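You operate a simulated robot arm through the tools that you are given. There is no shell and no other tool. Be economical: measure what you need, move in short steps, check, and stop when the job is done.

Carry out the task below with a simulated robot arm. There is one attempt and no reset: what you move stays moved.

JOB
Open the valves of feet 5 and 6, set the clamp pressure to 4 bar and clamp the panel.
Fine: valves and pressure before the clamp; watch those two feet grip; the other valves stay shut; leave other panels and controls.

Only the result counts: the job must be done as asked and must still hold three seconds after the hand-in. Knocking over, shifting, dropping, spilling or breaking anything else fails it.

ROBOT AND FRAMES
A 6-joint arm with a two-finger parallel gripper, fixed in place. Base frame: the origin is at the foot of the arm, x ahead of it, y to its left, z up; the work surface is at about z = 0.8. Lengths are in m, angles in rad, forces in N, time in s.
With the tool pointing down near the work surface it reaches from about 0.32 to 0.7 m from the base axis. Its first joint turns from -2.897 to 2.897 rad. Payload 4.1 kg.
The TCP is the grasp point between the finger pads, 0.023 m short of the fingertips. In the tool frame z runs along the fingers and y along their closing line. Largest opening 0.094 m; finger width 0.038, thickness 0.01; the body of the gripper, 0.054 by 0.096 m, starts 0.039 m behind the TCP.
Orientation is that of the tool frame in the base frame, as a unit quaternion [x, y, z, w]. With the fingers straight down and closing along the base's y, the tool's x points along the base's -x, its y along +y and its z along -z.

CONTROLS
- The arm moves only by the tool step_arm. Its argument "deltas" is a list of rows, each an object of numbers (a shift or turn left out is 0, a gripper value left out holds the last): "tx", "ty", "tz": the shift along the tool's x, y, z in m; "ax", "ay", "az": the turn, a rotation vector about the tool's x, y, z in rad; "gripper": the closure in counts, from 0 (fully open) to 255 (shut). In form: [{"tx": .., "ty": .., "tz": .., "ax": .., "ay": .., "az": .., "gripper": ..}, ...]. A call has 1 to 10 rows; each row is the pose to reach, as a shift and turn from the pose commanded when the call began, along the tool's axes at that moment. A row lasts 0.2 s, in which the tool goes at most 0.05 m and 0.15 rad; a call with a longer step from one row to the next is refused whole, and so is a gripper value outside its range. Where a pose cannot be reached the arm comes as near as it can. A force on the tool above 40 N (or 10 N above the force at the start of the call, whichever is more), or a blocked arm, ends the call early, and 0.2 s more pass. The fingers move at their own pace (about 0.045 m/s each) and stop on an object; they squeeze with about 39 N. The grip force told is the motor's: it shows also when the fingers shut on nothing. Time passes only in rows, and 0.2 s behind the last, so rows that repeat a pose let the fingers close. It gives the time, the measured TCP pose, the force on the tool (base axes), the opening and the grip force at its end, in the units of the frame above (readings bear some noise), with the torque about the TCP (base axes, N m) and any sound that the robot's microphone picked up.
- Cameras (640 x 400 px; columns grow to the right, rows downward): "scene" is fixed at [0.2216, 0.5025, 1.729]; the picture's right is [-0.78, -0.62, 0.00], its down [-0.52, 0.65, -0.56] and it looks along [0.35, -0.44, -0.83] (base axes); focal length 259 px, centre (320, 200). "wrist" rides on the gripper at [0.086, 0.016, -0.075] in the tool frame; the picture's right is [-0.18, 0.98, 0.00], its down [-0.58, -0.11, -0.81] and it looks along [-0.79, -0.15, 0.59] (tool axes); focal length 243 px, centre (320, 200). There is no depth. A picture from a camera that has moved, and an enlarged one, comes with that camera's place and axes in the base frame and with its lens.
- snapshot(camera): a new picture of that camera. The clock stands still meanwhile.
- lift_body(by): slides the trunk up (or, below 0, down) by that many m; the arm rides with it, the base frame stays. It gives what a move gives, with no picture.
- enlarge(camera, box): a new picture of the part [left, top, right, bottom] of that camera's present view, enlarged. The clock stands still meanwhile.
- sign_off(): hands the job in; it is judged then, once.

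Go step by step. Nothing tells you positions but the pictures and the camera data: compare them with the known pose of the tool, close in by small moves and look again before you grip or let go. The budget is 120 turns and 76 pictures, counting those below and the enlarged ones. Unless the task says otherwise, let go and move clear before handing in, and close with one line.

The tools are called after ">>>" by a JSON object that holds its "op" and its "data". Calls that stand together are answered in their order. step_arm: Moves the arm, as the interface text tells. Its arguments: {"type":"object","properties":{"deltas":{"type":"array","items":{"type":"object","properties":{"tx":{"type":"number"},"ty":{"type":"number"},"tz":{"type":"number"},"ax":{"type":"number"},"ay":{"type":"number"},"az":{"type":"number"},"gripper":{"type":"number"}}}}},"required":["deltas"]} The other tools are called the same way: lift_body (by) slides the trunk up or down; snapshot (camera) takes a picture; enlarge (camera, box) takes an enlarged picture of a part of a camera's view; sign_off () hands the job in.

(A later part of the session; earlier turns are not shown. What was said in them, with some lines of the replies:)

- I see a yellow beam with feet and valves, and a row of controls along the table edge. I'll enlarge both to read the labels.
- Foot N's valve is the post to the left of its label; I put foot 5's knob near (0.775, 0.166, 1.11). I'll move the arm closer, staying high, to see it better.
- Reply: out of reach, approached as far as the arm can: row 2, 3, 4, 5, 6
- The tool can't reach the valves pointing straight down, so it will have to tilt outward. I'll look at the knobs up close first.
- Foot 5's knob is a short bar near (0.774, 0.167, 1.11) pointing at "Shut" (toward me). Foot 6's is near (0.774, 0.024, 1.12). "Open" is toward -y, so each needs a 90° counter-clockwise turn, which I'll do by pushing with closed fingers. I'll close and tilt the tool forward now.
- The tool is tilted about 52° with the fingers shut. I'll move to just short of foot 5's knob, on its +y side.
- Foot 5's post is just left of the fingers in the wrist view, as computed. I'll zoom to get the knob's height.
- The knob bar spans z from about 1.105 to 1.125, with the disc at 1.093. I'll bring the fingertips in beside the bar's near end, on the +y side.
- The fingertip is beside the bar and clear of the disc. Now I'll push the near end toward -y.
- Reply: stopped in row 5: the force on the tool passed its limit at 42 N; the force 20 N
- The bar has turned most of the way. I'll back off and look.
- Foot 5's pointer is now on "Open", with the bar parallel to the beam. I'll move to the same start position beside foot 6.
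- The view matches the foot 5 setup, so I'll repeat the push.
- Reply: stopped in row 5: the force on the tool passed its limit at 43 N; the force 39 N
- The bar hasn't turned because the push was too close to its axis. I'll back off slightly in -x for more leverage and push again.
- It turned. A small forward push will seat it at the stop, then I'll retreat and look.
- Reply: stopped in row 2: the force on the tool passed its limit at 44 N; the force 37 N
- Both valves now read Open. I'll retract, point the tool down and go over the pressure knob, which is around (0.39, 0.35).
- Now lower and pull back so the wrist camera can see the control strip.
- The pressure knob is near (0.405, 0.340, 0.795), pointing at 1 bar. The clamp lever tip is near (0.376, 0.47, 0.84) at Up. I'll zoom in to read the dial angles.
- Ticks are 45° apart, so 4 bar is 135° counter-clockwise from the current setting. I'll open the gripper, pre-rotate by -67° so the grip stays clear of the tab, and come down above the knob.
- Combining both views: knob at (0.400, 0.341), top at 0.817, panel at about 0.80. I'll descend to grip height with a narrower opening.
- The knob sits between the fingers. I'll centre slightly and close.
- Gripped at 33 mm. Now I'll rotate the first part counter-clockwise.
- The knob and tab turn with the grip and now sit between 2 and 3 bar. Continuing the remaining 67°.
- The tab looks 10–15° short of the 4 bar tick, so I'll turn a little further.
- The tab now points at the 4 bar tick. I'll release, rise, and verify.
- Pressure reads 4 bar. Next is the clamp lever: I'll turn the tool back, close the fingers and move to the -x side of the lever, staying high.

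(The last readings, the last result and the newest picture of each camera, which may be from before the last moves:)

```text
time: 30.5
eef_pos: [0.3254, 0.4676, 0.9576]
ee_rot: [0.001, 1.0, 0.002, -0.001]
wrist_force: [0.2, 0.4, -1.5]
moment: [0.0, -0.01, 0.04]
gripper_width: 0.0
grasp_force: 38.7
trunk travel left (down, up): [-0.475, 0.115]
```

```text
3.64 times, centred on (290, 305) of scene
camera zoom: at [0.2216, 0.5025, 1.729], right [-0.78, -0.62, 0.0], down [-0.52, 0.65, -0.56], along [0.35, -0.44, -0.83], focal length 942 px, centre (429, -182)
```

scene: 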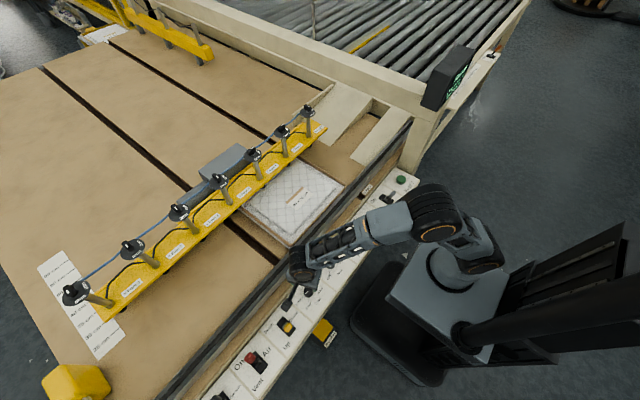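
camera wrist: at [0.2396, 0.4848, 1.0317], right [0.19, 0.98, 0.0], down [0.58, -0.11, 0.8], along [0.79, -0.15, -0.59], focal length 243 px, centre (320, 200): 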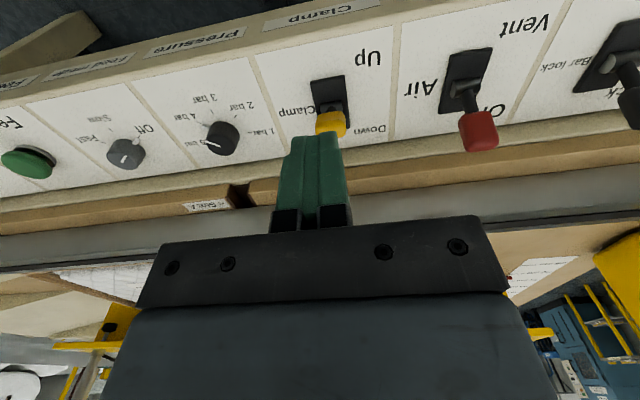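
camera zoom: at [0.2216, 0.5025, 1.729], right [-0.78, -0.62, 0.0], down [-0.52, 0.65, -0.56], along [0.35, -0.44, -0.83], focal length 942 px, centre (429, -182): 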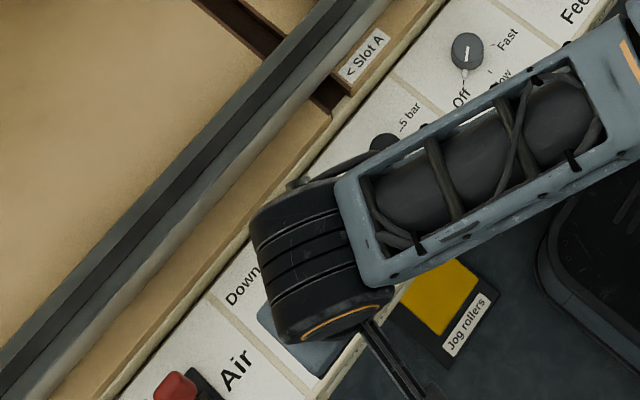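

The lever tip is near (0.377, 0.469, 0.84), leaning to Up. I'll descend in front of it, with the fingertips at about 0.822.

>>> {"op": "step_arm", "data": {"deltas": [{"tz": 0.04, "tx": 0.003}, {"tz": 0.08, "tx": 0.003}, {"tz": 0.1, "tx": 0.003}, {"tz": 0.113, "tx": 0.003}, {"tz": 0.113, "tx": 0.003}]}}

>>> {"op": "snapshot", "data": {"camera": "wrist"}}

```text
time: 31.7
eef_pos: [0.3218, 0.4703, 0.8453]
ee_rot: [0.0, 1.0, 0.001, -0.002]
wrist_force: [0.6, 0.0, -0.7]
moment: [-0.02, 0.02, 0.0]
gripper_width: 0.0003
grasp_force: 39.2
trunk travel left (down, up): [-0.475, 0.115]
```

```text
32 pictures are left
camera wrist: at [0.2347, 0.4867, 0.9198], right [0.18, 0.98, 0.0], down [0.58, -0.11, 0.8], along [0.79, -0.15, -0.59], focal length 243 px, centre (320, 200)
```

wrist: 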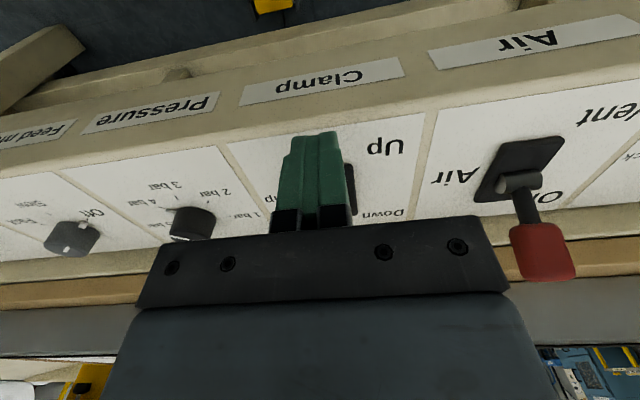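

The fingers are in front of the lever. Now I'll push it gently toward Down (+x).

>>> {"op": "step_arm", "data": {"deltas": [{"tx": -0.015}, {"tx": -0.025}, {"tx": -0.035}, {"tx": -0.045}, {"tx": -0.052}, {"tx": -0.058}, {"tx": -0.058}]}}

>>> {"op": "snapshot", "data": {"camera": "wrist"}}

>>> {"op": "enlarge", "data": {"camera": "scene", "box": [190, 90, 330, 200]}}

```text
time: 32.9
eef_pos: [0.3648, 0.4692, 0.8428]
ee_rot: [-0.001, 1.0, 0.0, -0.008]
wrist_force: [-27.3, 5.5, 11.0]
moment: [0.13, 0.42, 0.09]
gripper_width: 0.0001
grasp_force: 39.3
trunk travel left (down, up): [-0.475, 0.115]
stopped in row 6: the force on the tool passed its limit at 46 N (the readings are from after the stop); the commanded pose is now the measured one
```

```text
31 pictures are left
camera wrist: at [0.2792, 0.4868, 0.9201], right [0.18, 0.98, -0.01], down [0.59, -0.11, 0.8], along [0.78, -0.15, -0.6], focal length 243 px, centre (320, 200)
```

wrist: 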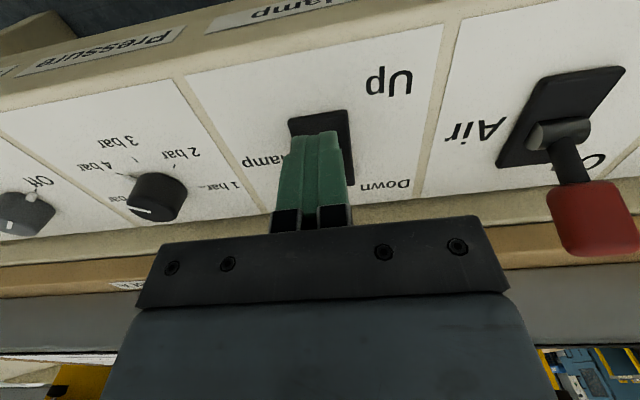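

```text
3.64 times, centred on (260, 145) of scene
camera zoom: at [0.2216, 0.5025, 1.729], right [-0.78, -0.62, 0.0], down [-0.52, 0.65, -0.56], along [0.35, -0.44, -0.83], focal length 942 px, centre (538, 400)
```

zoom: 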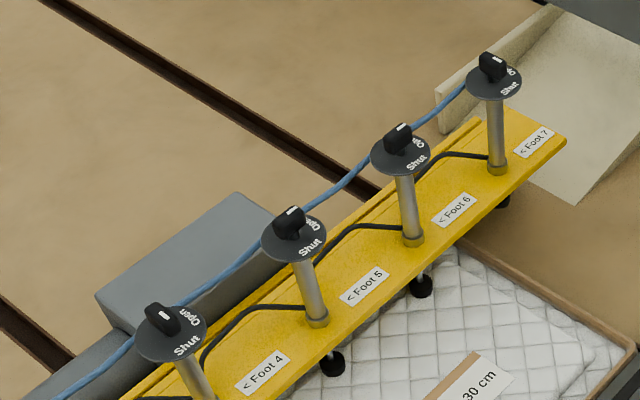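

Feet 5 and 6 have extended onto the panel while 4 and 7 stay up. I'll retreat and check that the lever stays Down.

>>> {"op": "step_arm", "data": {"deltas": [{"tx": 0.02}, {"tx": 0.04}, {"tx": 0.04, "tz": -0.05}, {"tx": 0.04, "tz": -0.1}, {"tx": 0.04, "tz": -0.15}, {"tx": 0.04, "tz": -0.2}, {"tx": 0.04, "tz": -0.2, "ty": -0.04}, {"tx": 0.04, "tz": -0.2, "ty": -0.09}, {"tx": 0.04, "tz": -0.2, "ty": -0.14}, {"tx": 0.04, "tz": -0.2, "ty": -0.18}]}}

>>> {"op": "snapshot", "data": {"camera": "wrist"}}

>>> {"op": "enlarge", "data": {"camera": "scene", "box": [190, 90, 330, 200]}}

>>> {"op": "enlarge", "data": {"camera": "scene", "box": [200, 260, 350, 380]}}

```text
time: 35.1
eef_pos: [0.3332, 0.2888, 1.0446]
ee_rot: [0.0, 1.0, -0.002, -0.007]
wrist_force: [0.1, 0.2, -0.2]
moment: [0.02, 0.02, -0.03]
gripper_width: 0.0001
grasp_force: 39.0
trunk travel left (down, up): [-0.475, 0.115]
```

```text
29 pictures are left
camera wrist: at [0.2473, 0.3067, 1.12], right [0.18, 0.98, -0.01], down [0.59, -0.11, 0.8], along [0.78, -0.15, -0.6], focal length 243 px, centre (320, 200)
```

wrist: 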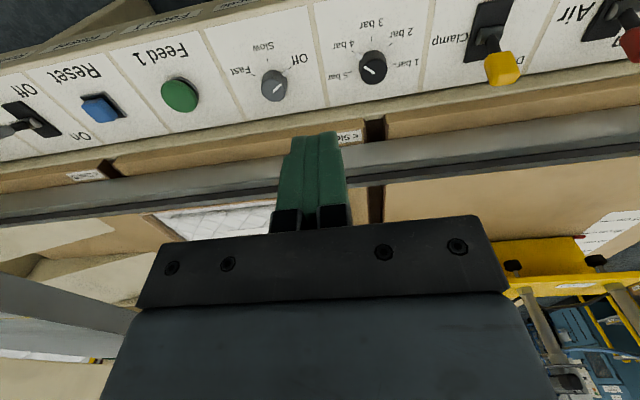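

```text
3.64 times, centred on (260, 145) of scene
camera zoom: at [0.2216, 0.5025, 1.729], right [-0.78, -0.62, 0.0], down [-0.52, 0.65, -0.56], along [0.35, -0.44, -0.83], focal length 942 px, centre (538, 400)
```

zoom: 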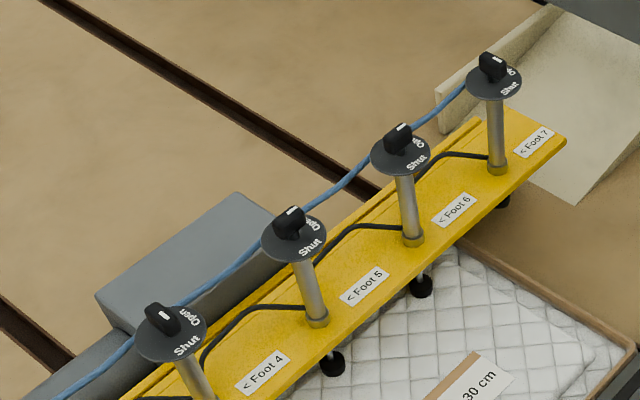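

```text
3.33 times, centred on (275, 320) of scene
camera zoom: at [0.2216, 0.5025, 1.729], right [-0.78, -0.62, 0.0], down [-0.52, 0.65, -0.56], along [0.35, -0.44, -0.83], focal length 863 px, centre (470, -200)
```

zoom: 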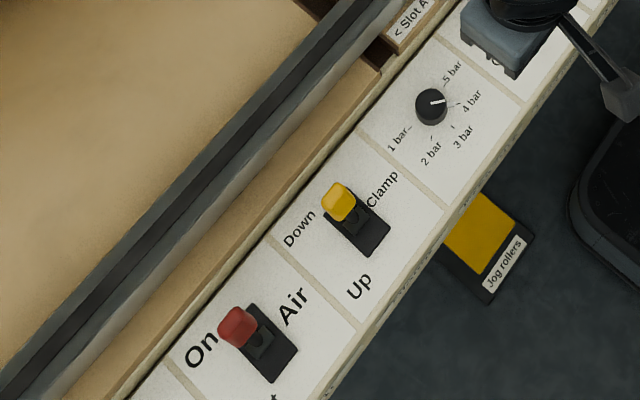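

The lever holds Down, pressure is at 4 bar and Air was already On. One last close look at the dial and the two feet.

>>> {"op": "enlarge", "data": {"camera": "wrist", "box": [320, 0, 440, 90]}}

>>> {"op": "enlarge", "data": {"camera": "scene", "box": [260, 150, 320, 200]}}

>>> {"op": "enlarge", "data": {"camera": "scene", "box": [236, 112, 300, 160]}}

```text
4.44 times, centred on (380, 45) of wrist
camera zoom: at [0.2473, 0.3067, 1.12], right [0.18, 0.98, -0.01], down [0.59, -0.11, 0.8], along [0.78, -0.15, -0.6], focal length 1078 px, centre (53, 889)
```

zoom: 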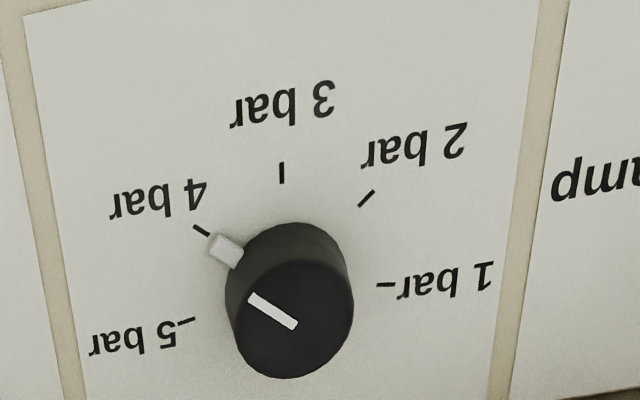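

```text
8.00 times, centred on (290, 175) of scene
camera zoom: at [0.2216, 0.5025, 1.729], right [-0.78, -0.62, 0.0], down [-0.52, 0.65, -0.56], along [0.35, -0.44, -0.83], focal length 2072 px, centre (560, 400)
```

zoom: 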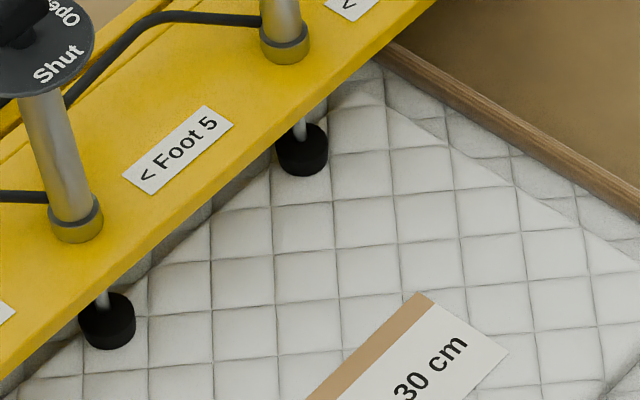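

```text
8.33 times, centred on (268, 136) of scene
camera zoom: at [0.2216, 0.5025, 1.729], right [-0.78, -0.62, 0.0], down [-0.52, 0.65, -0.56], along [0.35, -0.44, -0.83], focal length 2159 px, centre (753, 733)
```

zoom: 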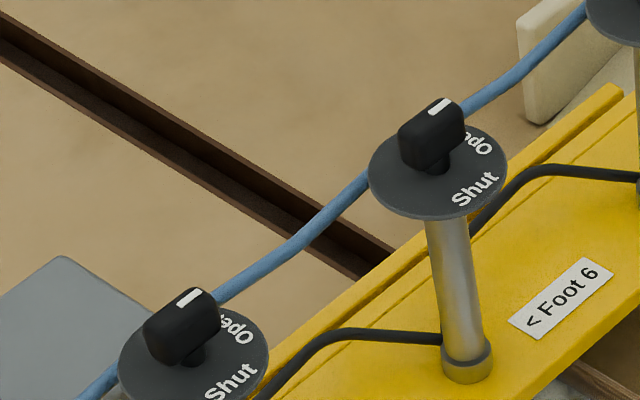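

Both feet rest on the panel, both valves read Open, the dial is on 4 bar and the clamp lever is Down. The arm is clear, so I'm handing in.

>>> {"op": "sign_off", "data": {}}

```text
The job is handed in.
```

I opened the valves of feet 5 and 6, set the pressure to 4 bar, then clamped the panel; both feet came down onto it, and I left the other valves and controls alone.
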